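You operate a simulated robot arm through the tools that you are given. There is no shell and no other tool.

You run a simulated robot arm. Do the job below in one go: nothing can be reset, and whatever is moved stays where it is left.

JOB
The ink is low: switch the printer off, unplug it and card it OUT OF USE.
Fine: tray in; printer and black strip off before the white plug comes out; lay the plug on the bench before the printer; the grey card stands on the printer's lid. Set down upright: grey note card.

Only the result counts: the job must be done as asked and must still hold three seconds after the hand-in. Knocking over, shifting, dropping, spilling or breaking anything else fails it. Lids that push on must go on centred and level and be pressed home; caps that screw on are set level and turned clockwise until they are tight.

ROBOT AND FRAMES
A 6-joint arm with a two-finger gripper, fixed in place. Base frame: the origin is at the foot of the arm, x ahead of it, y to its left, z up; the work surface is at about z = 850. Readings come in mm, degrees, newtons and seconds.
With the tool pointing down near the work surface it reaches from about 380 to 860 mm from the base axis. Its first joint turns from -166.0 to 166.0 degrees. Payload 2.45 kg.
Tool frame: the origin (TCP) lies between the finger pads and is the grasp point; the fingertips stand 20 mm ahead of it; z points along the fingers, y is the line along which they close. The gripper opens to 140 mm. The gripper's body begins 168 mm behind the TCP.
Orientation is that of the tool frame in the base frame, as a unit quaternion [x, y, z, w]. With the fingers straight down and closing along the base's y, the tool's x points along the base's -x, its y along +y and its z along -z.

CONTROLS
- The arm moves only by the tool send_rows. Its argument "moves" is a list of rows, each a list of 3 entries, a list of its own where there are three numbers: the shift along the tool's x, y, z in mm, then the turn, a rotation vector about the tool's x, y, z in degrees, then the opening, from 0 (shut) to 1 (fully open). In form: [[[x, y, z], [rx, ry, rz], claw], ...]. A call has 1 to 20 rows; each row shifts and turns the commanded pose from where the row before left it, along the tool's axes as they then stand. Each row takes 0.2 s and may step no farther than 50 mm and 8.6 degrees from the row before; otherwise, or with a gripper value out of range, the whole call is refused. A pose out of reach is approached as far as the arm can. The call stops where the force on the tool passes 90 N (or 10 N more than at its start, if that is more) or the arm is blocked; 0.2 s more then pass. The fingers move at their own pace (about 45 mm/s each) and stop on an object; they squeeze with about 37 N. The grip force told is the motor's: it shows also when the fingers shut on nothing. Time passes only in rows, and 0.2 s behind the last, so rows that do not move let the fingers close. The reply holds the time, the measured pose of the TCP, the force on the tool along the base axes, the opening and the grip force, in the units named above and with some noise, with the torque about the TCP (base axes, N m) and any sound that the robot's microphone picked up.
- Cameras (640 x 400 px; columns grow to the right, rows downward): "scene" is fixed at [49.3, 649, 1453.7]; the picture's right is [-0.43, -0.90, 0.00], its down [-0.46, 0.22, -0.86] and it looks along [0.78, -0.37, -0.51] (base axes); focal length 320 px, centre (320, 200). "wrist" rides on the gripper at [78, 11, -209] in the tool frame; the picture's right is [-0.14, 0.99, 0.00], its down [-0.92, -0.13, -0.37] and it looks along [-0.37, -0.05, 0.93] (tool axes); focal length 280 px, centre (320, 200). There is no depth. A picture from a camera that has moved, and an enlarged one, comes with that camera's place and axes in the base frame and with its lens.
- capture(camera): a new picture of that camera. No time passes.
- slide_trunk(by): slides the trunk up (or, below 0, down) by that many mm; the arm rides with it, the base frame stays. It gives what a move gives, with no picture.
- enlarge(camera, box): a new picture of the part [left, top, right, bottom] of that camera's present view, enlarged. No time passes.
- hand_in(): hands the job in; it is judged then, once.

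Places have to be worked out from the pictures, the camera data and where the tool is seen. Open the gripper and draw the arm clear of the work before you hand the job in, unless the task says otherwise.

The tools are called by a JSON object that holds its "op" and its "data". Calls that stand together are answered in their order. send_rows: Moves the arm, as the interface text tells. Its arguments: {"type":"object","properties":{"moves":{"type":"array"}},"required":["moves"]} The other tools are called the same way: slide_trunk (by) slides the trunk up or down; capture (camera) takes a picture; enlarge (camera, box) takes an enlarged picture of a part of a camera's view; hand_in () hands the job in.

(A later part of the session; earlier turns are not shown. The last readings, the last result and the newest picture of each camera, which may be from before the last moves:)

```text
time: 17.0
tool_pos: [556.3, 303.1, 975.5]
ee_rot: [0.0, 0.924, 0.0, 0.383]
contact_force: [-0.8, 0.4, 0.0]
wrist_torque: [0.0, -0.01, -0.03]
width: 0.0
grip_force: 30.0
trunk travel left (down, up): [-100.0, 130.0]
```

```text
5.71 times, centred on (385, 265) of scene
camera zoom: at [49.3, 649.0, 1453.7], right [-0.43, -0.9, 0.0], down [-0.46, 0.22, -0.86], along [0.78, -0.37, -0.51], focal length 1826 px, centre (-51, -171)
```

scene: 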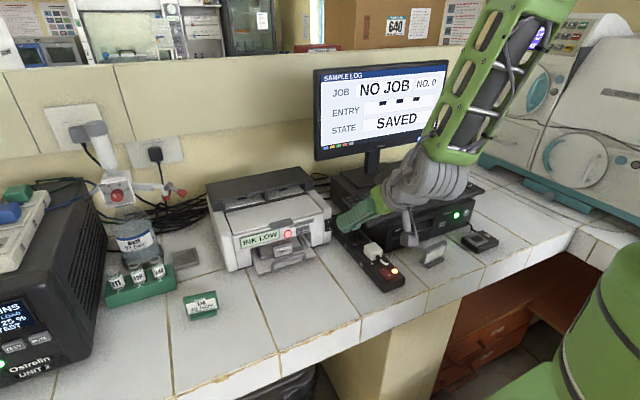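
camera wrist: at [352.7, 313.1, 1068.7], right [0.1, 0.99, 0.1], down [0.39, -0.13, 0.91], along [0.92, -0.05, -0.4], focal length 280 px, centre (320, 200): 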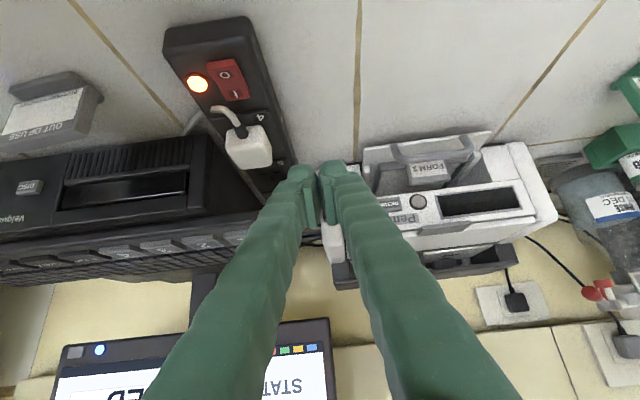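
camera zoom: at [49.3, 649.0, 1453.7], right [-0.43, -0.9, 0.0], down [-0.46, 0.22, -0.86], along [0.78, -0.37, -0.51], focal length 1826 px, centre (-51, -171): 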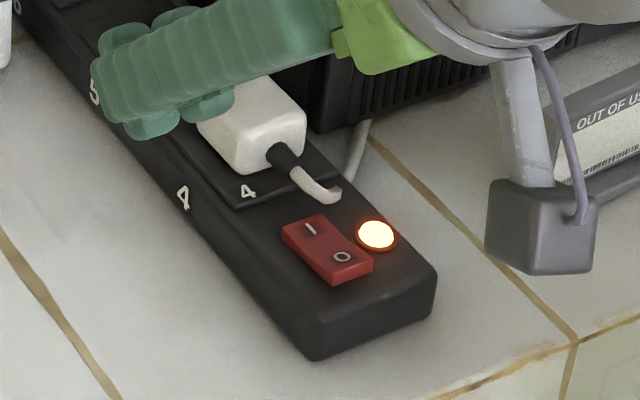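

The strip rocker's O end spans roughly x 490–508 at y≈243, and its top is near z≈890. I reduce the tilt to 30° and hover the fingertip edge over it at about (498, 245, 905).

{"op": "send_rows", "data": {"moves": [[[0, -28, 0], [0, 7.5, 0], 0], [[0, -28, 0], [0, 7.5, 0], 0], [[33.7, 0, 5.9], [0, 0, 0], 0], [[33.7, 0, 5.9], [0, 0, 0], 0], [[0, 0, 0], [0, 0, 0], 0], [[0, 0, 0], [0, 0, 0], 0]]}}

{"op": "enlarge", "data": {"camera": "scene", "box": [350, 230, 420, 300]}}

{"op": "capture", "data": {"camera": "wrist"}}

```text
time: 18.4
tool_pos: [506.0, 249.6, 931.2]
ee_rot: [0.0, 0.966, 0.0, 0.259]
contact_force: [0.2, 0.4, 0.1]
wrist_torque: [0.01, 0.0, -0.02]
width: 0.1
grip_force: 29.5
trunk travel left (down, up): [-100.0, 130.0]
```

```text
5.71 times, centred on (385, 265) of scene
camera zoom: at [49.3, 649.0, 1453.7], right [-0.43, -0.9, 0.0], down [-0.46, 0.22, -0.86], along [0.78, -0.37, -0.51], focal length 1826 px, centre (-51, -171)
```

zoom: 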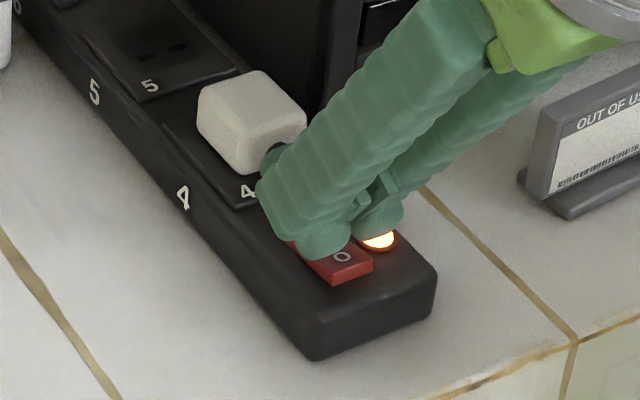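

```text
taken
camera wrist: at [333.2, 259.8, 1074.7], right [0.12, 0.99, 0.07], down [0.61, -0.13, 0.78], along [0.78, -0.05, -0.62], focal length 280 px, centre (320, 200)
```

wrist: 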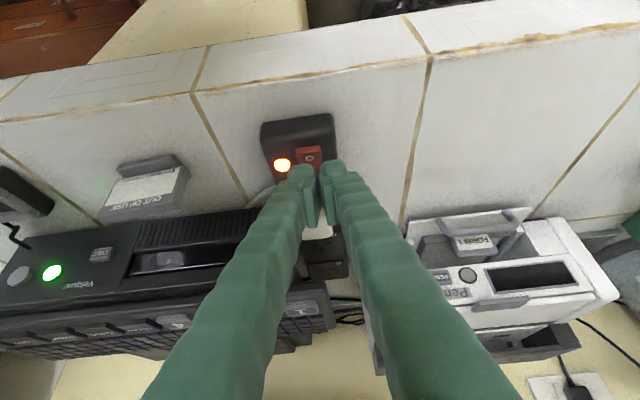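

The tip edge is just above the rocker. I shift 4 mm toward −y and 2 mm toward the edge, then press down in small steps until the strip lamp goes out.

{"op": "send_rows", "data": {"moves": [[[1.7, -4, -1], [0, 0, 0], 0], [[5, 0, 8.66], [0, 0, 0], 0], [[1.5, 0, 2.6], [0, 0, 0], 0], [[1.5, 0, 2.6], [0, 0, 0], 0], [[0, 0, 0], [0, 0, 0], 0]]}}

{"op": "enlarge", "data": {"camera": "scene", "box": [350, 230, 420, 300]}}

```text
time: 19.6
tool_pos: [507.0, 247.2, 917.2]
ee_rot: [-0.001, 0.967, -0.005, 0.256]
contact_force: [0.0, -0.3, 0.2]
wrist_torque: [-0.04, -0.01, 0.01]
width: 0.1
grip_force: 29.6
out of reach, approached as far as the arm can: row 4
trunk travel left (down, up): [-100.0, 130.0]
```

```text
5.71 times, centred on (385, 265) of scene
camera zoom: at [49.3, 649.0, 1453.7], right [-0.43, -0.9, 0.0], down [-0.46, 0.22, -0.86], along [0.78, -0.37, -0.51], focal length 1826 px, centre (-51, -171)
```

zoom: 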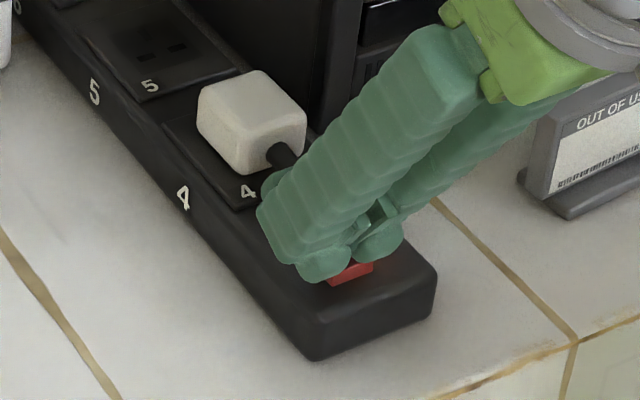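

Reach limits this 30° pose. I back up and reduce the tilt to 15° before pressing.

{"op": "send_rows", "data": {"moves": [[[-1.5, 0, -2.6], [0, 0, 0], 0], [[-7.5, 0, -13], [0, 0, 0], 0], [[0, 0, 0], [0, 7.5, 0], 0], [[0, 0, 0], [0, 7.5, 0], 0], [[0, 0, 0], [0, 0, 0], 0], [[0, 0, 0], [0, 0, 0], 0]]}}

{"op": "enlarge", "data": {"camera": "scene", "box": [350, 230, 420, 300]}}

{"op": "capture", "data": {"camera": "wrist"}}

```text
time: 21.0
tool_pos: [505.3, 245.3, 937.3]
ee_rot: [0.0, 0.989, -0.003, 0.15]
contact_force: [0.8, -0.1, -0.9]
wrist_torque: [-0.01, 0.01, 0.01]
width: 0.1
grip_force: 29.2
trunk travel left (down, up): [-100.0, 130.0]
```

```text
5.71 times, centred on (385, 265) of scene
camera zoom: at [49.3, 649.0, 1453.7], right [-0.43, -0.9, 0.0], down [-0.46, 0.22, -0.86], along [0.78, -0.37, -0.51], focal length 1826 px, centre (-51, -171)
```

zoom: 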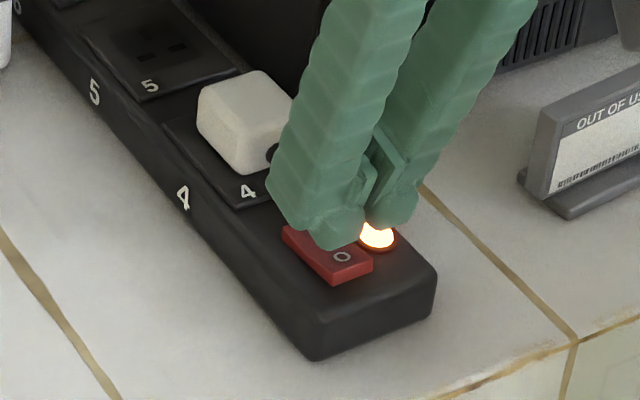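

```text
taken
camera wrist: at [368.9, 257.0, 1114.1], right [0.13, 0.99, 0.03], down [0.77, -0.13, 0.62], along [0.62, -0.06, -0.78], focal length 280 px, centre (320, 200)
```

wrist: 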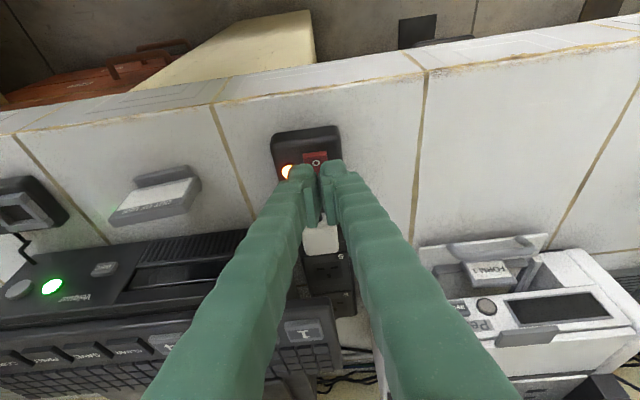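

The tilt is now about 17° and the tip edge is near (494, 245, 913). I move 3.5 mm inward and press down stepwise onto the O end.

{"op": "send_rows", "data": {"moves": [[[1.4, 0, 16.3], [0, 0, 0], 0], [[0.89, 0, 2.87], [0, 0, 0], 0], [[0.89, 0, 2.87], [0, 0, 0], 0], [[0, 0, 0], [0, 0, 0], 0]]}}

{"op": "enlarge", "data": {"camera": "scene", "box": [350, 230, 420, 300]}}

{"op": "enlarge", "data": {"camera": "wrist", "box": [250, 100, 410, 220]}}

```text
time: 22.0
tool_pos: [508.0, 247.9, 913.2]
ee_rot: [0.0, 0.991, 0.0, 0.13]
contact_force: [-0.4, -0.1, -0.2]
wrist_torque: [-0.03, 0.02, 0.02]
width: 0.1
grip_force: 29.0
trunk travel left (down, up): [-100.0, 130.0]
```

```text
5.71 times, centred on (385, 265) of scene
camera zoom: at [49.3, 649.0, 1453.7], right [-0.43, -0.9, 0.0], down [-0.46, 0.22, -0.86], along [0.78, -0.37, -0.51], focal length 1826 px, centre (-51, -171)
```

zoom: 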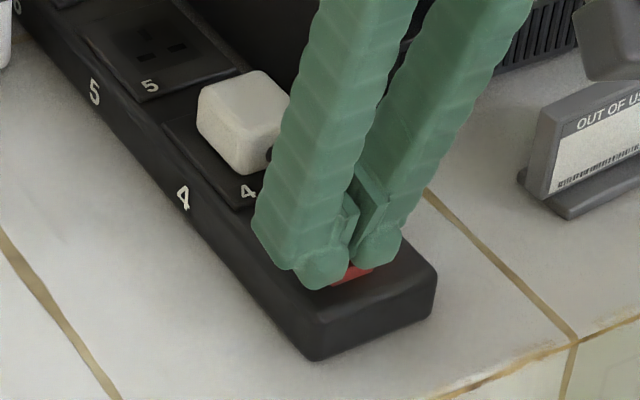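

```text
3.33 times, centred on (330, 160) of wrist
camera zoom: at [378.4, 258.5, 1095.9], right [0.13, 0.99, 0.04], down [0.79, -0.13, 0.59], along [0.59, -0.05, -0.8], focal length 935 px, centre (287, 333)
```

zoom: 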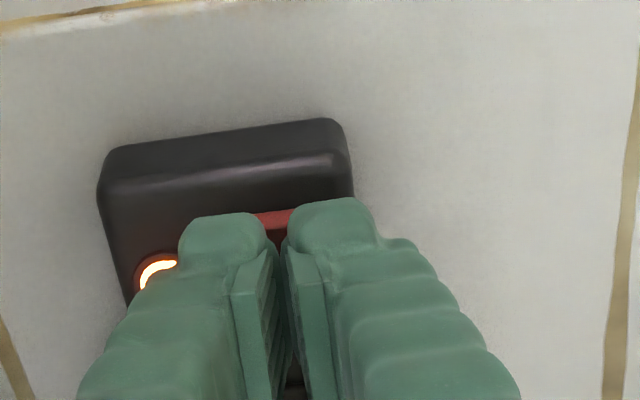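

No contact yet; the tip is around z≈889. I press further in 2.5 mm steps.

{"op": "send_rows", "data": {"moves": [[[0.65, 0, 2.4], [0, 0, 0], 0], [[0.65, 0, 2.4], [0, 0, 0], 0], [[0, 0, 0], [0, 0, 0], 0]]}}

{"op": "enlarge", "data": {"camera": "wrist", "box": [250, 100, 410, 220]}}

```text
time: 22.8
tool_pos: [509.5, 247.8, 908.5]
ee_rot: [0.001, 0.992, 0.0, 0.13]
contact_force: [0.2, -0.5, 0.5]
wrist_torque: [0.0, -0.01, -0.01]
width: 0.0
grip_force: 29.8
trunk travel left (down, up): [-100.0, 130.0]
```

```text
3.33 times, centred on (330, 160) of wrist
camera zoom: at [378.2, 258.5, 1092.0], right [0.13, 0.99, 0.04], down [0.79, -0.13, 0.59], along [0.59, -0.05, -0.8], focal length 935 px, centre (287, 333)
```

zoom: 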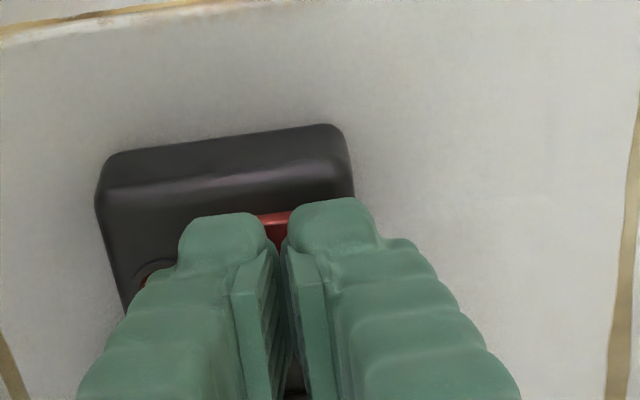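

The strip's lamp looks dark now. I lift off and straighten the tool to verify.

{"op": "send_rows", "data": {"moves": [[[-2.6, 0, -9.7], [0, 0, 0], 0], [[-9, 0, -33.6], [0, 0, 0], 0], [[-9, 0, -33.6], [0, 0, 0], 0], [[-9, 0, -33.6], [0, 0, 0], 0], [[0, 0, 0], [0, 7.5, 0], 0.3], [[0, 0, 0], [0, 7.5, 0], 0.6], [[0, 0, 0], [0, 0, 0], 0.6]]}}

{"op": "enlarge", "data": {"camera": "scene", "box": [340, 220, 430, 300]}}

{"op": "capture", "data": {"camera": "wrist"}}

```text
time: 24.4
tool_pos: [507.7, 246.7, 1024.9]
ee_rot: [-0.001, 1.0, 0.0, 0.0]
contact_force: [-0.1, -0.8, 0.8]
wrist_torque: [0.0, -0.01, -0.03]
width: 68.5
grip_force: 0.1
trunk travel left (down, up): [-100.0, 130.0]
```

```text
5.00 times, centred on (385, 260) of scene
camera zoom: at [49.3, 649.0, 1453.7], right [-0.43, -0.9, 0.0], down [-0.46, 0.22, -0.86], along [0.78, -0.37, -0.51], focal length 1598 px, centre (-5, -100)
```

zoom: 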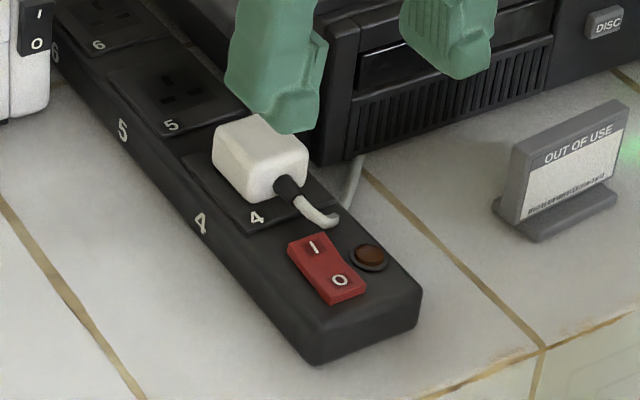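

```text
taken
camera wrist: at [428.6, 256.8, 1235.4], right [0.14, 0.99, 0.0], down [0.92, -0.13, 0.37], along [0.36, -0.05, -0.93], focal length 280 px, centre (320, 200)
```

wrist: 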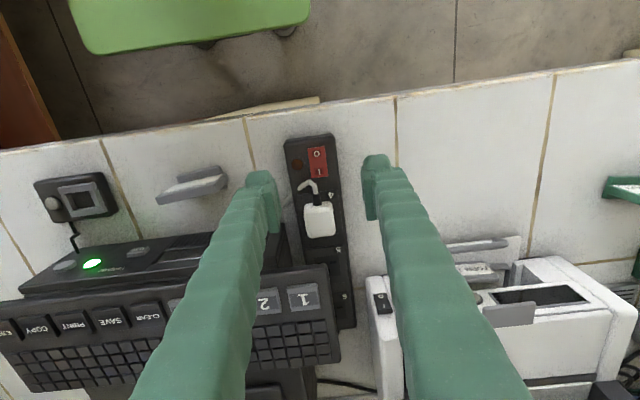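

The strip lamp is out and its rocker is on O. Now I localise the white plug and its cord precisely.

{"op": "enlarge", "data": {"camera": "wrist", "box": [270, 130, 370, 260]}}

{"op": "enlarge", "data": {"camera": "scene", "box": [355, 230, 415, 280]}}

```text
3.08 times, centred on (320, 195) of wrist
camera zoom: at [428.6, 256.8, 1235.4], right [0.14, 0.99, 0.0], down [0.92, -0.13, 0.37], along [0.36, -0.05, -0.93], focal length 863 px, centre (320, 215)
```

zoom: 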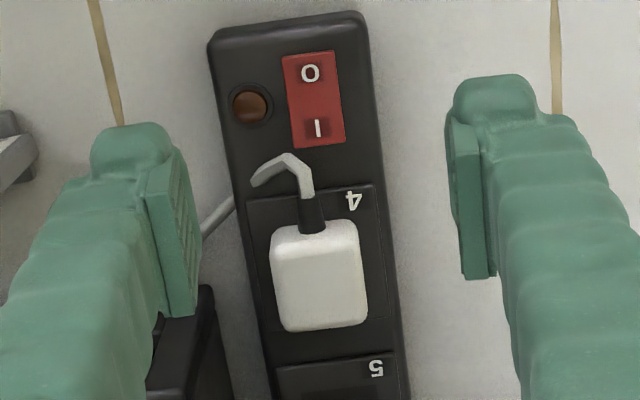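

```text
8.00 times, centred on (385, 255) of scene
camera zoom: at [49.3, 649.0, 1453.7], right [-0.43, -0.9, 0.0], down [-0.46, 0.22, -0.86], along [0.78, -0.37, -0.51], focal length 2556 px, centre (-200, -240)
```

zoom: 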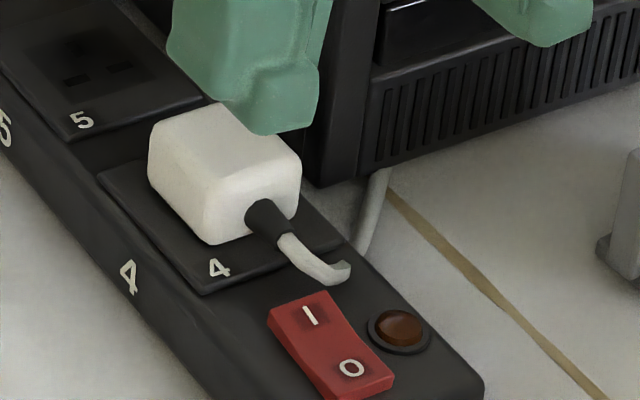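

The plug is about 35 mm wide, at roughly x 572–607, y 217–253, with its top near z≈908. It sits close to the PC on the −y side, so I move in nearer with a moderate opening to check the clearance.

{"op": "send_rows", "data": {"moves": [[[-25, -4, 5], [0, 0, 0], 0.4], [[-25, -4, 5], [0, 0, 0], 0.4], [[-17, -3, 10], [0, 0, 0], 0.4], [[0, 0, 10], [0, 0, 0], 0.4], [[0, 0, 0], [0, 0, 0], 0.4]]}}

{"op": "capture", "data": {"camera": "wrist"}}

{"op": "enlarge", "data": {"camera": "wrist", "box": [220, 100, 420, 240]}}

{"op": "enlarge", "data": {"camera": "scene", "box": [340, 200, 430, 280]}}

```text
time: 25.6
tool_pos: [574.0, 234.3, 994.3]
ee_rot: [0.0, 1.0, 0.0, -0.001]
contact_force: [-0.3, 0.4, 0.6]
wrist_torque: [0.0, -0.01, -0.05]
width: 56.0
grip_force: 0.2
trunk travel left (down, up): [-100.0, 130.0]
```

```text
taken
camera wrist: at [496.2, 245.1, 1203.5], right [0.14, 0.99, 0.0], down [0.92, -0.13, 0.37], along [0.37, -0.05, -0.93], focal length 280 px, centre (320, 200)
```

wrist: 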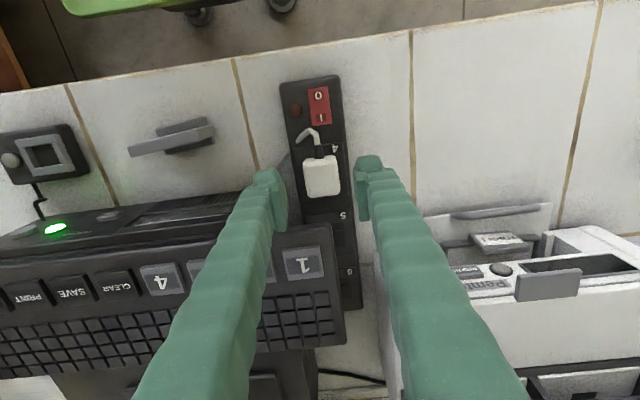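

```text
2.86 times, centred on (320, 170) of wrist
camera zoom: at [496.2, 245.1, 1203.5], right [0.14, 0.99, 0.0], down [0.92, -0.13, 0.37], along [0.37, -0.05, -0.93], focal length 801 px, centre (320, 286)
```

zoom: 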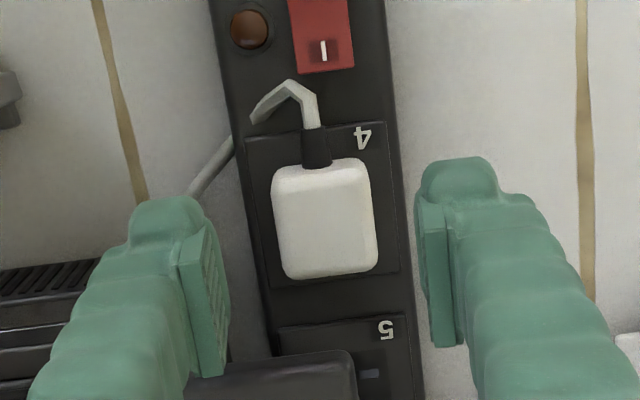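

```text
5.00 times, centred on (385, 240) of scene
camera zoom: at [49.3, 649.0, 1453.7], right [-0.43, -0.9, 0.0], down [-0.46, 0.22, -0.86], along [0.78, -0.37, -0.51], focal length 1598 px, centre (-5, 0)
```

zoom: 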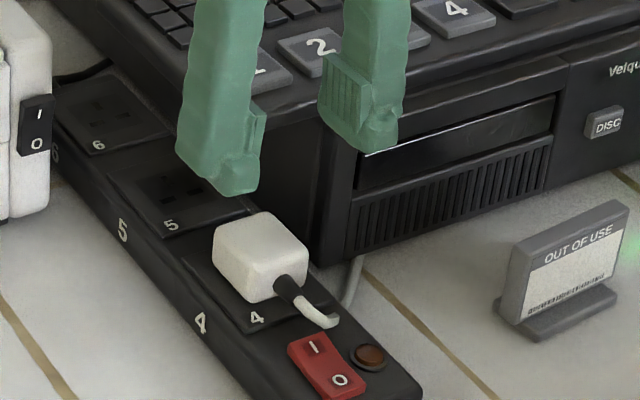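

Keyboard front edge is near x≈614, so I grip the plug slightly forward of centre at x≈583, y≈235, which keeps the −y finger clear. I descend with a 56 mm opening to just above the strip.

{"op": "send_rows", "data": {"moves": [[[-9, 0.8, 10], [0, 0, 0], 0.4], [[0, 0, 25], [0, 0, 0], 0.4], [[0, 0, 25], [0, 0, 0], 0.4], [[0, 0, 20], [0, 0, 0], 0.4], [[0, 0, 0], [0, 0, 0], 0.4]]}}

{"op": "capture", "data": {"camera": "wrist"}}

{"op": "enlarge", "data": {"camera": "scene", "box": [340, 200, 430, 280]}}

```text
time: 26.8
tool_pos: [581.8, 237.2, 913.4]
ee_rot: [0.0, 1.0, 0.001, 0.0]
contact_force: [0.9, 0.5, 0.2]
wrist_torque: [0.03, 0.0, -0.01]
width: 56.1
grip_force: 0.1
trunk travel left (down, up): [-100.0, 130.0]
```

```text
taken
camera wrist: at [502.9, 247.2, 1123.3], right [0.14, 0.99, 0.0], down [0.92, -0.13, 0.37], along [0.37, -0.05, -0.93], focal length 280 px, centre (320, 200)
```

wrist: 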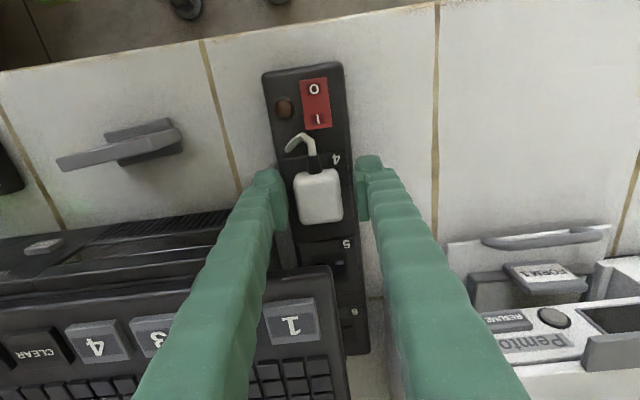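

```text
5.00 times, centred on (385, 240) of scene
camera zoom: at [49.3, 649.0, 1453.7], right [-0.43, -0.9, 0.0], down [-0.46, 0.22, -0.86], along [0.78, -0.37, -0.51], focal length 1598 px, centre (-5, 0)
```

zoom: 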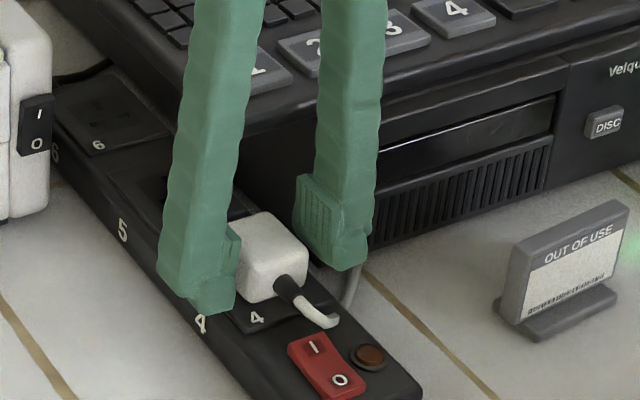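

The fingers straddle the plug. I nudge −1.5 mm in y and feel downward in 2 mm steps.

{"op": "send_rows", "data": {"moves": [[[0, -1.5, 2], [0, 0, 0], 0.4], [[0, 0, 2], [0, 0, 0], 0.4], [[0, 0, 0], [0, 0, 0], 0.4]]}}

{"op": "enlarge", "data": {"camera": "wrist", "box": [240, 120, 400, 250]}}

```text
time: 27.6
tool_pos: [582.7, 235.6, 909.7]
ee_rot: [-0.001, 1.0, 0.001, 0.0]
contact_force: [-0.2, -0.2, -0.2]
wrist_torque: [-0.02, 0.0, 0.03]
width: 56.0
grip_force: 0.2
trunk travel left (down, up): [-100.0, 130.0]
```

```text
3.08 times, centred on (320, 185) of wrist
camera zoom: at [504.4, 246.2, 1119.9], right [0.14, 0.99, 0.0], down [0.92, -0.13, 0.37], along [0.37, -0.05, -0.93], focal length 863 px, centre (320, 246)
```

zoom: 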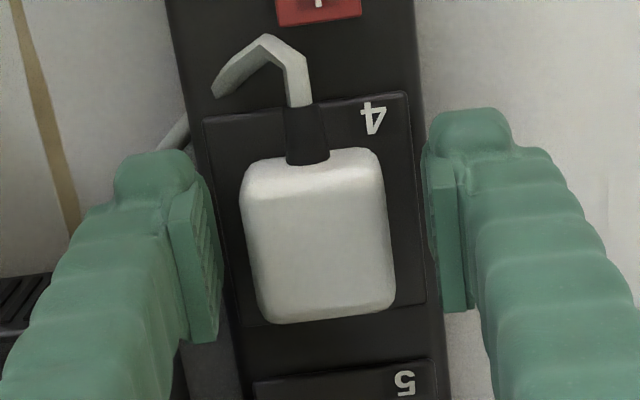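

{"op": "send_rows", "data": {"moves": [[[0, -0.7, 1.5], [0, 0, 0], 0.4], [[0, 0, 1.5], [0, 0, 0], 0.4], [[0, 0, 0], [0, 0, 0], 0.4]]}}

```text
time: 28.4
tool_pos: [584.2, 235.6, 907.4]
ee_rot: [0.0, 1.0, 0.001, 0.0]
contact_force: [0.1, 0.4, 0.5]
wrist_torque: [0.05, 0.03, -0.02]
width: 56.0
grip_force: 0.0
trunk travel left (down, up): [-100.0, 130.0]
```

Fingertips are at about z≈887 with no contact. I close on the plug.

{"op": "send_rows", "data": {"moves": [[[0, 0, 0], [0, 0, 0], 0.2], [[0, 0, 0], [0, 0, 0], 0.2], [[0, 0, 0], [0, 0, 0], 0], [[0, 0, 0], [0, 0, 0], 0], [[0, 0, 0], [0, 0, 0], 0]]}}

{"op": "enlarge", "data": {"camera": "wrist", "box": [240, 120, 400, 250]}}

{"op": "enlarge", "data": {"camera": "scene", "box": [340, 200, 430, 280]}}

```text
time: 29.6
tool_pos: [583.6, 234.9, 906.6]
ee_rot: [-0.001, 1.0, 0.0, 0.0]
contact_force: [0.4, -3.9, 0.4]
wrist_torque: [-0.05, -0.03, -0.03]
width: 36.5
grip_force: 37.0
trunk travel left (down, up): [-100.0, 130.0]
```

```text
3.08 times, centred on (320, 185) of wrist
camera zoom: at [504.5, 245.3, 1116.8], right [0.14, 0.99, 0.0], down [0.92, -0.13, 0.37], along [0.36, -0.05, -0.93], focal length 863 px, centre (320, 246)
```

zoom: 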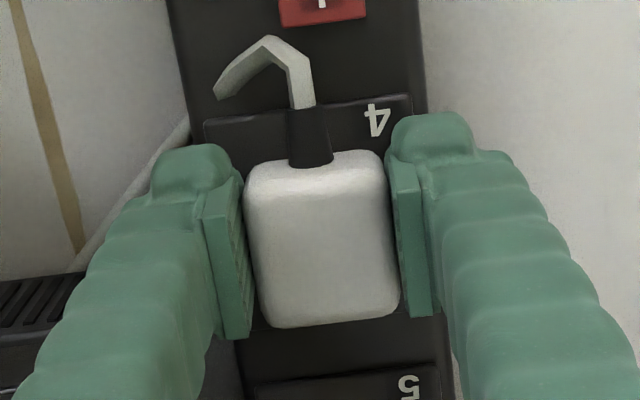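

```text
5.00 times, centred on (385, 240) of scene
camera zoom: at [49.3, 649.0, 1453.7], right [-0.43, -0.9, 0.0], down [-0.46, 0.22, -0.86], along [0.78, -0.37, -0.51], focal length 1598 px, centre (-5, 0)
```

zoom: 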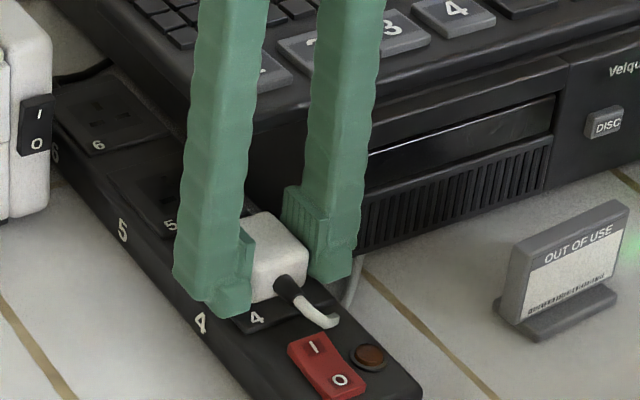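

The plug is gripped at 36.5 mm width with 37 N. I pull straight up in small steps.

{"op": "send_rows", "data": {"moves": [[[0, 0, -3], [0, 0, 0], 0], [[0, 0, -3], [0, 0, 0], 0], [[0, 0, -3], [0, 0, 0], 0], [[0, 0, -3], [0, 0, 0], 0]]}}

{"op": "enlarge", "data": {"camera": "wrist", "box": [240, 120, 400, 250]}}

{"op": "enlarge", "data": {"camera": "scene", "box": [340, 200, 430, 280]}}

```text
time: 30.6
tool_pos: [584.3, 236.8, 920.6]
ee_rot: [0.0, 1.0, -0.001, 0.0]
contact_force: [-0.1, -0.7, -1.6]
wrist_torque: [0.02, -0.01, -0.02]
width: 36.5
grip_force: 37.3
trunk travel left (down, up): [-100.0, 130.0]
```

```text
3.08 times, centred on (320, 185) of wrist
camera zoom: at [505.0, 246.1, 1128.1], right [0.14, 0.99, 0.0], down [0.92, -0.13, 0.37], along [0.36, -0.05, -0.93], focal length 863 px, centre (320, 246)
```

zoom: 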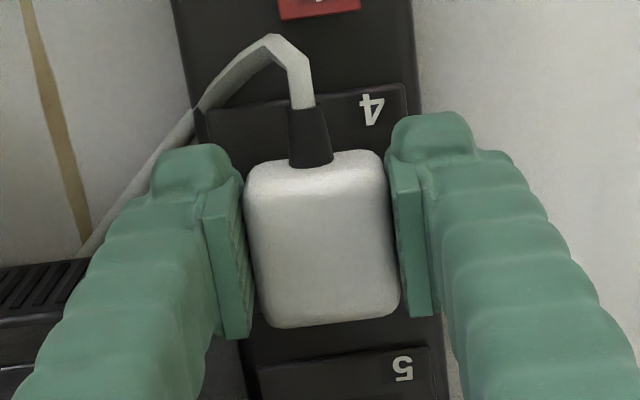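

```text
5.00 times, centred on (385, 240) of scene
camera zoom: at [49.3, 649.0, 1453.7], right [-0.43, -0.9, 0.0], down [-0.46, 0.22, -0.86], along [0.78, -0.37, -0.51], focal length 1598 px, centre (-5, 0)
```

zoom: 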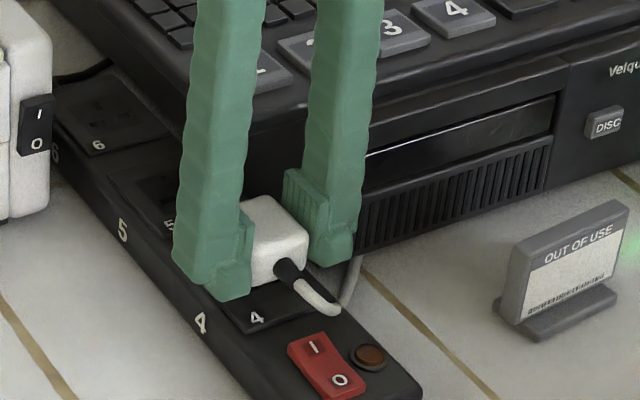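

The plug is coming up freely with little force. I lift it clear of the socket and strip.

{"op": "send_rows", "data": {"moves": [[[0, 0, -10], [0, 0, 0], 0], [[0, 0, -10], [0, 0, 0], 0], [[0, 0, -15], [0, 0, 0], 0], [[0, 0, -20], [0, 0, 0], 0], [[0, 0, 0], [0, 0, 0], 0]]}}

{"op": "capture", "data": {"camera": "wrist"}}

{"op": "enlarge", "data": {"camera": "scene", "box": [320, 190, 440, 290]}}

```text
time: 31.8
tool_pos: [583.8, 235.1, 972.6]
ee_rot: [0.0, 1.0, 0.0, 0.001]
contact_force: [0.5, -0.4, -0.4]
wrist_torque: [0.05, -0.01, 0.03]
width: 36.6
grip_force: 37.0
trunk travel left (down, up): [-100.0, 130.0]
```

```text
taken
camera wrist: at [505.4, 245.1, 1182.3], right [0.14, 0.99, 0.0], down [0.92, -0.13, 0.37], along [0.36, -0.05, -0.93], focal length 280 px, centre (320, 200)
```

wrist: 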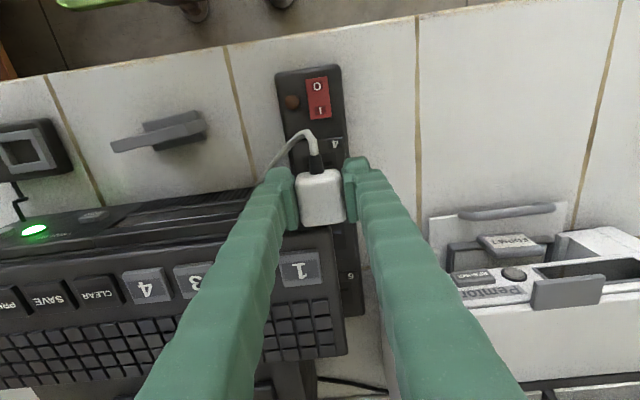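

```text
4.00 times, centred on (380, 240) of scene
camera zoom: at [49.3, 649.0, 1453.7], right [-0.43, -0.9, 0.0], down [-0.46, 0.22, -0.86], along [0.78, -0.37, -0.51], focal length 1278 px, centre (80, 40)
```

zoom: 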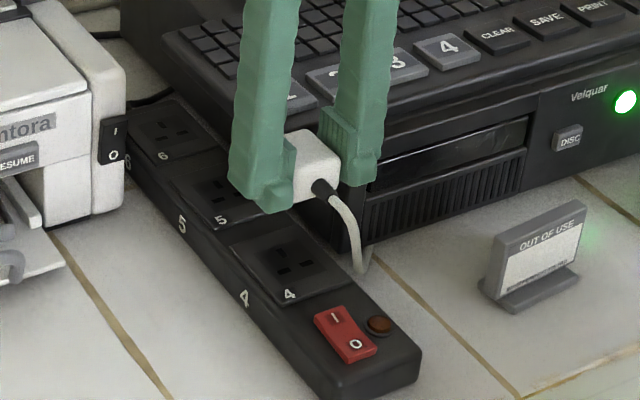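

The plug is out and socket 4 is empty; the cord drapes from near the PC corner. I carry the plug toward +y, to the bench area in front of the printer, watching for cord tension.

{"op": "send_rows", "data": {"moves": [[[0, 30, -5], [0, 0, 0], 0], [[0, 30, 0], [0, 0, 0], 0], [[0, 30, 0], [0, 0, 0], 0], [[0, 0, 0], [0, 0, 0], 0]]}}

{"op": "capture", "data": {"camera": "scene"}}

{"op": "enlarge", "data": {"camera": "scene", "box": [300, 190, 420, 290]}}

{"op": "capture", "data": {"camera": "wrist"}}

```text
time: 32.8
tool_pos: [583.7, 325.5, 976.5]
ee_rot: [0.0, 1.0, 0.0, 0.0]
contact_force: [-0.5, -0.2, -0.6]
wrist_torque: [-0.04, 0.03, 0.01]
width: 36.7
grip_force: 36.8
trunk travel left (down, up): [-100.0, 130.0]
```

```text
taken
```

scene: 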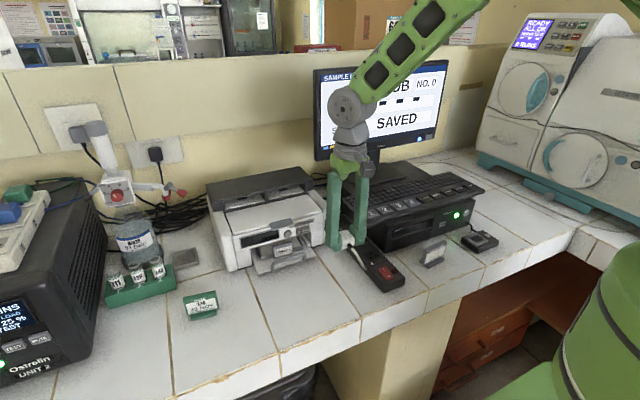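

```text
4.00 times, centred on (360, 240) of scene
camera zoom: at [49.3, 649.0, 1453.7], right [-0.43, -0.9, 0.0], down [-0.46, 0.22, -0.86], along [0.78, -0.37, -0.51], focal length 1278 px, centre (160, 40)
```

zoom: 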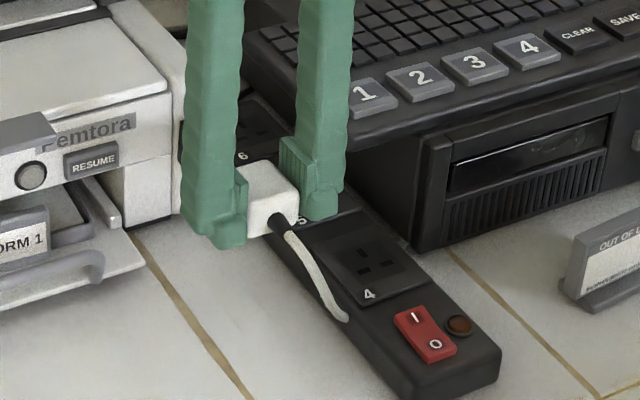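

```text
taken
camera wrist: at [504.3, 335.6, 1186.8], right [0.14, 0.99, 0.0], down [0.92, -0.13, 0.37], along [0.36, -0.05, -0.93], focal length 280 px, centre (320, 200)
```

wrist: 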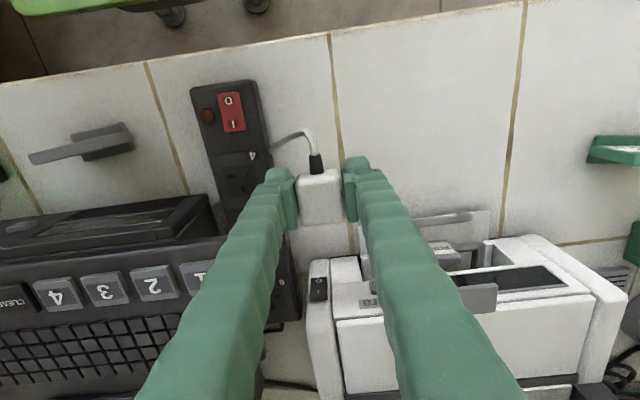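

{"op": "enlarge", "data": {"camera": "wrist", "box": [180, 70, 380, 230]}}

{"op": "enlarge", "data": {"camera": "scene", "box": [340, 220, 400, 280]}}

```text
2.50 times, centred on (280, 150) of wrist
camera zoom: at [504.3, 335.6, 1186.8], right [0.14, 0.99, 0.0], down [0.92, -0.13, 0.37], along [0.36, -0.05, -0.93], focal length 701 px, centre (420, 325)
```

zoom: 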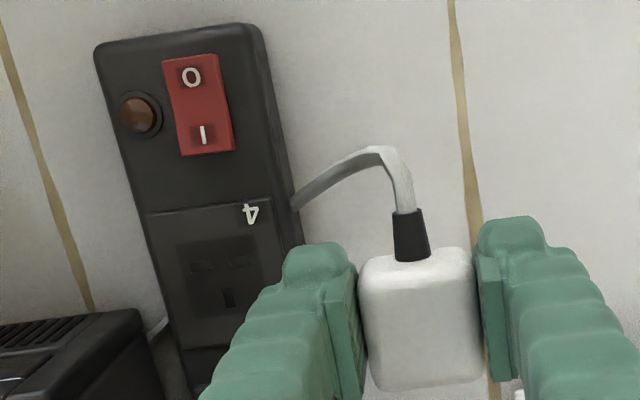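

```text
6.67 times, centred on (370, 250) of scene
camera zoom: at [49.3, 649.0, 1453.7], right [-0.43, -0.9, 0.0], down [-0.46, 0.22, -0.86], along [0.78, -0.37, -0.51], focal length 2130 px, centre (-13, -133)
```

zoom: 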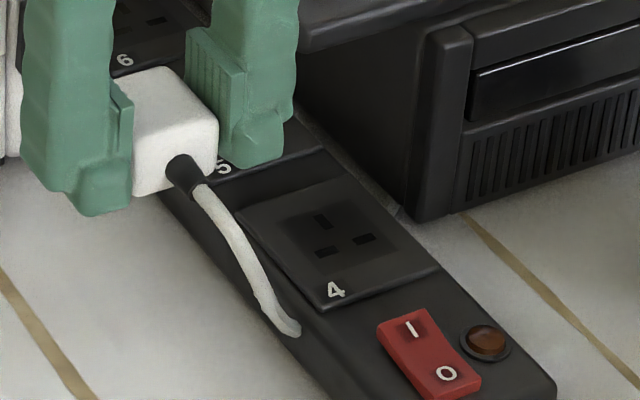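

The cord follows loosely without tension. I move over a free bench spot in front of the printer, around (598, 348), and descend, slowing near the surface.

{"op": "send_rows", "data": {"moves": [[[-14, 24, 0], [0, 0, 0], 0], [[0, 0, 25], [0, 0, 0], 0], [[0, 0, 25], [0, 0, 0], 0], [[0, 0, 20], [0, 0, 0], 0], [[0, 0, 0], [0, 0, 0], 0]]}}

{"op": "capture", "data": {"camera": "wrist"}}

{"op": "enlarge", "data": {"camera": "scene", "box": [270, 200, 390, 300]}}

```text
time: 34.0
tool_pos: [596.6, 349.5, 904.8]
ee_rot: [0.0, 1.0, 0.0, 0.0]
contact_force: [1.1, 0.0, -1.0]
wrist_torque: [0.03, 0.0, 0.01]
width: 36.5
grip_force: 37.2
trunk travel left (down, up): [-100.0, 130.0]
```

```text
taken
camera wrist: at [517.8, 359.4, 1115.4], right [0.14, 0.99, 0.0], down [0.92, -0.13, 0.37], along [0.37, -0.05, -0.93], focal length 280 px, centre (320, 200)
```

wrist: 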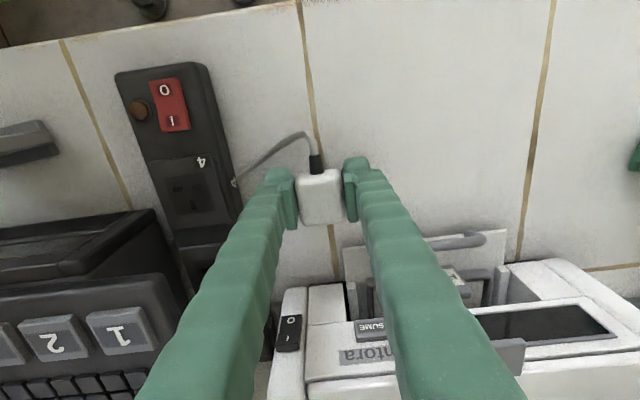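

```text
4.00 times, centred on (330, 250) of scene
camera zoom: at [49.3, 649.0, 1453.7], right [-0.43, -0.9, 0.0], down [-0.46, 0.22, -0.86], along [0.78, -0.37, -0.51], focal length 1278 px, centre (280, 0)
```

zoom: 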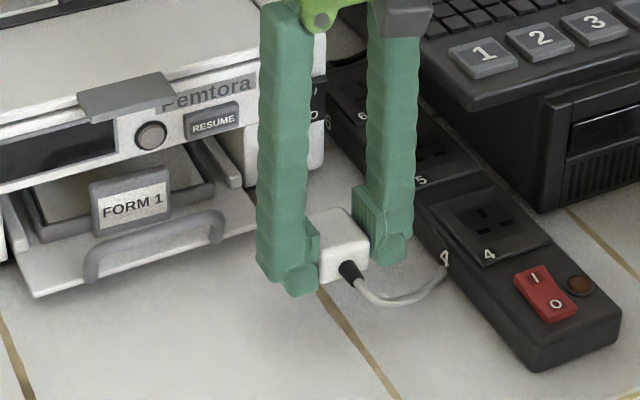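

The plug hangs over clear bench and shows no pins below the body. I shift a bit further into the printer's width and descend carefully until contact.

{"op": "send_rows", "data": {"moves": [[[0, 22, 0], [0, 0, 0], 0], [[0, 0, 12], [0, 0, 0], 0], [[0, 0, 8], [0, 0, 0], 0], [[0, 0, 4], [0, 0, 0], 0], [[0, 0, 2], [0, 0, 0], 0], [[0, 0, 0], [0, 0, 0], 0]]}}

{"op": "enlarge", "data": {"camera": "scene", "box": [270, 200, 390, 300]}}

```text
time: 35.4
tool_pos: [596.9, 371.7, 881.1]
ee_rot: [0.0, 1.0, 0.001, -0.001]
contact_force: [0.7, 0.2, -0.8]
wrist_torque: [0.01, 0.01, 0.0]
width: 36.6
grip_force: 36.9
trunk travel left (down, up): [-100.0, 130.0]
```

```text
4.00 times, centred on (330, 250) of scene
camera zoom: at [49.3, 649.0, 1453.7], right [-0.43, -0.9, 0.0], down [-0.46, 0.22, -0.86], along [0.78, -0.37, -0.51], focal length 1278 px, centre (280, 0)
```

zoom: 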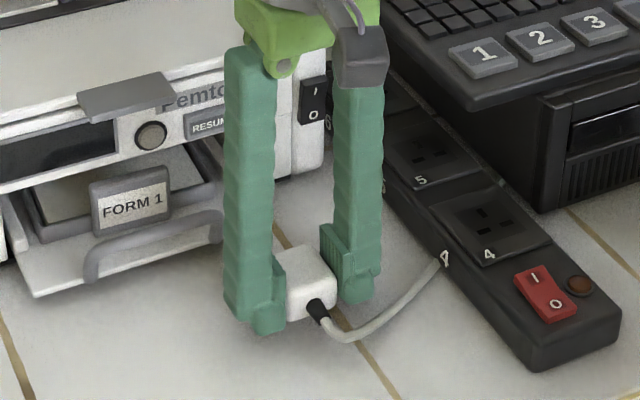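

{"op": "send_rows", "data": {"moves": [[[0, 0, 2], [0, 0, 0], 0], [[0, 0, 1.5], [0, 0, 0], 0], [[0, 0, 1.5], [0, 0, 0], 0], [[0, 0, 1], [0, 0, 0], 0], [[0, 0, 0], [0, 0, 0], 0]]}}

```text
time: 36.6
tool_pos: [597.4, 371.5, 876.1]
ee_rot: [0.0, 1.0, 0.0, 0.0]
contact_force: [-0.3, 0.5, -2.1]
wrist_torque: [0.02, 0.02, -0.01]
width: 36.6
grip_force: 37.1
trunk travel left (down, up): [-100.0, 130.0]
```

{"op": "enlarge", "data": {"camera": "scene", "box": [310, 240, 370, 290]}}

{"op": "send_rows", "data": {"moves": [[[0, 0, 1], [0, 0, 0], 0], [[0, 0, 1], [0, 0, 0], 0], [[0, 0, 0], [0, 0, 0], 0]]}}

```text
8.00 times, centred on (340, 265) of scene
camera zoom: at [49.3, 649.0, 1453.7], right [-0.43, -0.9, 0.0], down [-0.46, 0.22, -0.86], along [0.78, -0.37, -0.51], focal length 2556 px, centre (160, -320)
```

zoom: 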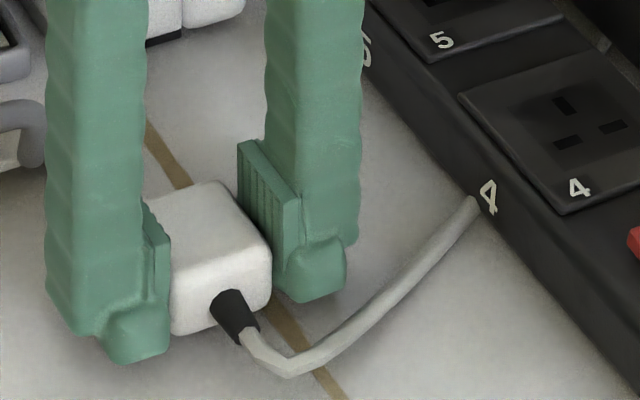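

```text
time: 37.4
tool_pos: [598.9, 371.2, 873.2]
ee_rot: [0.0, 1.0, 0.0, 0.0]
contact_force: [-0.5, -0.2, -0.9]
wrist_torque: [0.0, 0.01, 0.0]
width: 36.4
grip_force: 36.9
trunk travel left (down, up): [-100.0, 130.0]
```

Still no contact. I go down 1 mm at a time.

{"op": "send_rows", "data": {"moves": [[[0, 0, 1], [0, 0, 0], 0], [[0, 0, 0.7], [0, 0, 0], 0], [[0, 0, 0], [0, 0, 0], 0]]}}

{"op": "enlarge", "data": {"camera": "scene", "box": [310, 240, 370, 290]}}

```text
time: 38.2
tool_pos: [600.0, 372.5, 872.3]
ee_rot: [0.0, 1.0, 0.0, 0.0]
contact_force: [-1.2, -0.2, 2.8]
wrist_torque: [0.01, 0.03, -0.01]
width: 36.4
grip_force: 36.9
trunk travel left (down, up): [-100.0, 130.0]
```

```text
8.00 times, centred on (340, 265) of scene
camera zoom: at [49.3, 649.0, 1453.7], right [-0.43, -0.9, 0.0], down [-0.46, 0.22, -0.86], along [0.78, -0.37, -0.51], focal length 2556 px, centre (160, -320)
```

zoom: 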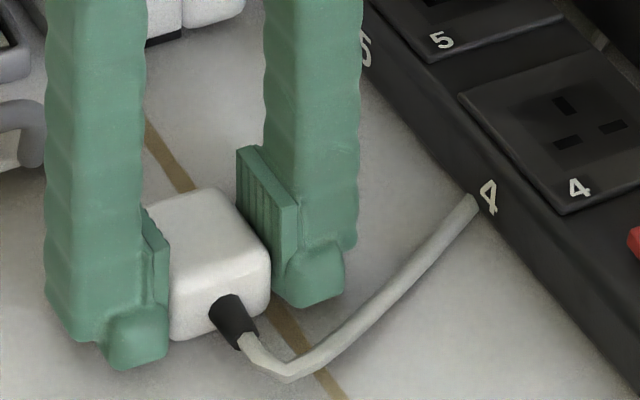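

A light contact of about 3 N shows the plug is on the bench. I open the gripper and then rise straight up.

{"op": "send_rows", "data": {"moves": [[[0, 0, 0], [0, 0, 0], 0.32], [[0, 0, 0], [0, 0, 0], 0.45], [[0, 0, 0], [0, 0, 0], 0.45], [[0, 0, -10], [0, 0, 0], 0.45], [[0, 0, -30], [0, 0, 0], 0.45], [[0, 0, -45], [0, 0, 0], 0.45], [[0, 0, -45], [0, 0, 0], 0.45], [[0, 0, 0], [0, 0, 0], 0.45]]}}

{"op": "enlarge", "data": {"camera": "scene", "box": [290, 220, 390, 300]}}

{"op": "capture", "data": {"camera": "wrist"}}

```text
time: 40.0
tool_pos: [602.5, 371.9, 1002.2]
ee_rot: [-0.001, 1.0, 0.0, 0.0]
contact_force: [0.0, -1.3, -0.6]
wrist_torque: [0.03, -0.02, -0.01]
width: 62.8
grip_force: 0.1
trunk travel left (down, up): [-100.0, 130.0]
```

```text
5.00 times, centred on (340, 260) of scene
camera zoom: at [49.3, 649.0, 1453.7], right [-0.43, -0.9, 0.0], down [-0.46, 0.22, -0.86], along [0.78, -0.37, -0.51], focal length 1598 px, centre (220, -100)
```

zoom: 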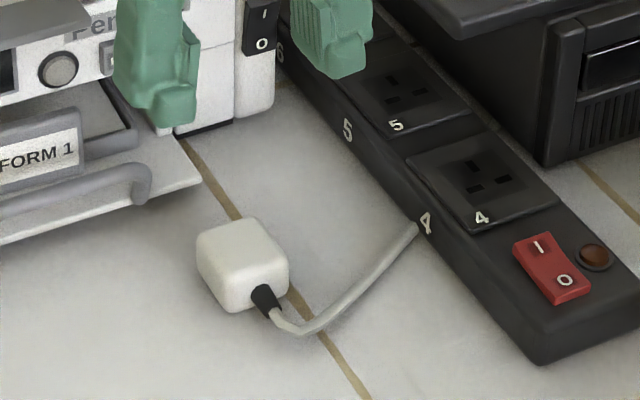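

```text
taken
camera wrist: at [523.1, 382.7, 1213.1], right [0.14, 0.99, 0.0], down [0.92, -0.13, 0.37], along [0.36, -0.05, -0.93], focal length 280 px, centre (320, 200)
```

wrist: 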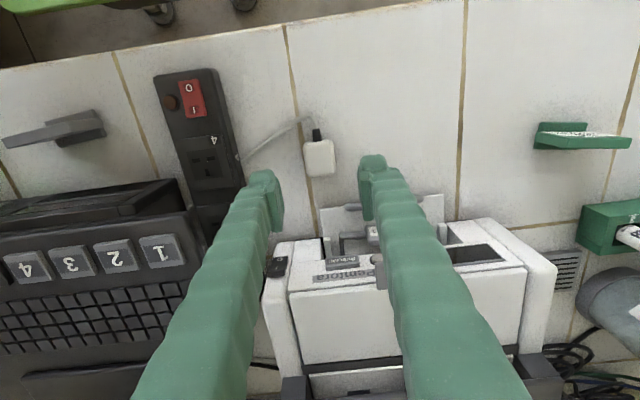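

The plug lies stable on the bench in front of the printer. Next I go above the grey OUT OF USE card to measure it.

{"op": "send_rows", "data": {"moves": [[[5, -20, -30], [0, 0, 0], 0.45], [[12, -40, -8], [0, 0, 0], 0.45], [[12, -40, -5], [0, 0, 0], 0.45], [[12, -40, 0], [0, 0, 0], 0.45], [[12, -40, 0], [0, 0, 0], 0.45], [[12, -40, 0], [0, 0, 0], 0.45], [[12, -40, 0], [0, 0, 0], 0.45], [[0, -20, 0], [0, 0, 0], 0.45], [[0, 0, 0], [0, 0, 0], 0.45]]}}

{"op": "capture", "data": {"camera": "wrist"}}

{"op": "enlarge", "data": {"camera": "scene", "box": [400, 220, 500, 290]}}

```text
time: 42.0
tool_pos: [524.3, 92.9, 1044.5]
ee_rot: [0.001, 1.0, 0.001, 0.001]
contact_force: [0.5, -1.2, 0.4]
wrist_torque: [0.03, -0.03, -0.01]
width: 63.0
grip_force: 0.0
trunk travel left (down, up): [-100.0, 130.0]
```

```text
taken
camera wrist: at [445.2, 102.4, 1255.3], right [0.14, 0.99, 0.0], down [0.92, -0.13, 0.37], along [0.37, -0.05, -0.93], focal length 280 px, centre (320, 200)
```

wrist: 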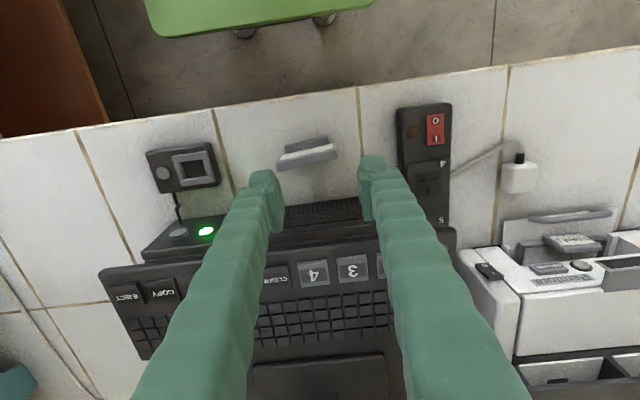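

```text
5.71 times, centred on (450, 255) of scene
camera zoom: at [49.3, 649.0, 1453.7], right [-0.43, -0.9, 0.0], down [-0.46, 0.22, -0.86], along [0.78, -0.37, -0.51], focal length 1826 px, centre (-423, -114)
```

zoom: 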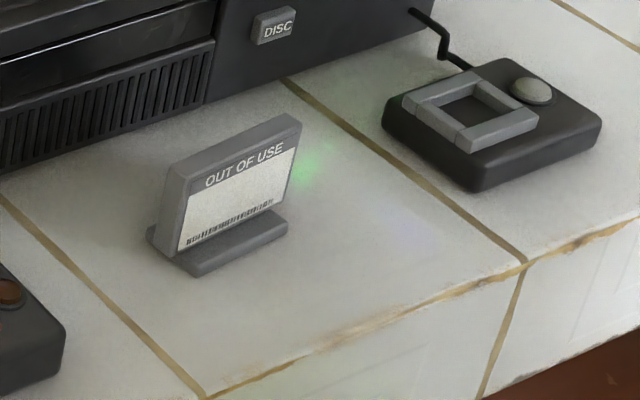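

{"op": "enlarge", "data": {"camera": "wrist", "box": [250, 110, 370, 200]}}

{"op": "enlarge", "data": {"camera": "scene", "box": [420, 235, 460, 270]}}

```text
4.44 times, centred on (310, 155) of wrist
camera zoom: at [445.2, 102.4, 1255.3], right [0.14, 0.99, 0.0], down [0.92, -0.13, 0.37], along [0.37, -0.05, -0.93], focal length 1246 px, centre (364, 400)
```

zoom: 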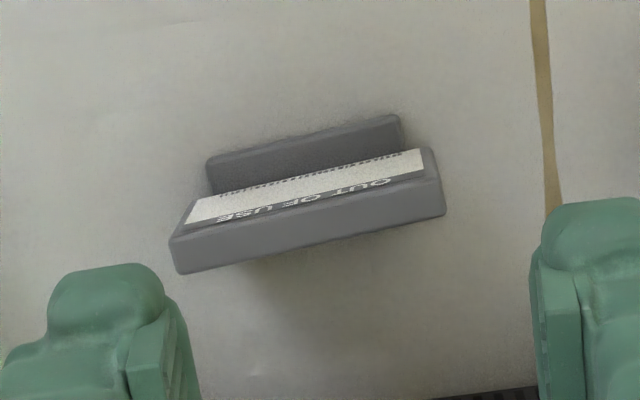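

```text
11.43 times, centred on (440, 252) of scene
camera zoom: at [49.3, 649.0, 1453.7], right [-0.43, -0.9, 0.0], down [-0.46, 0.22, -0.86], along [0.78, -0.37, -0.51], focal length 3652 px, centre (-1051, -400)
```

zoom: 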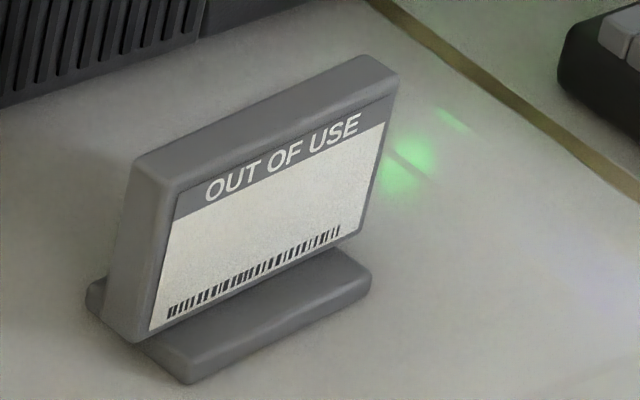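

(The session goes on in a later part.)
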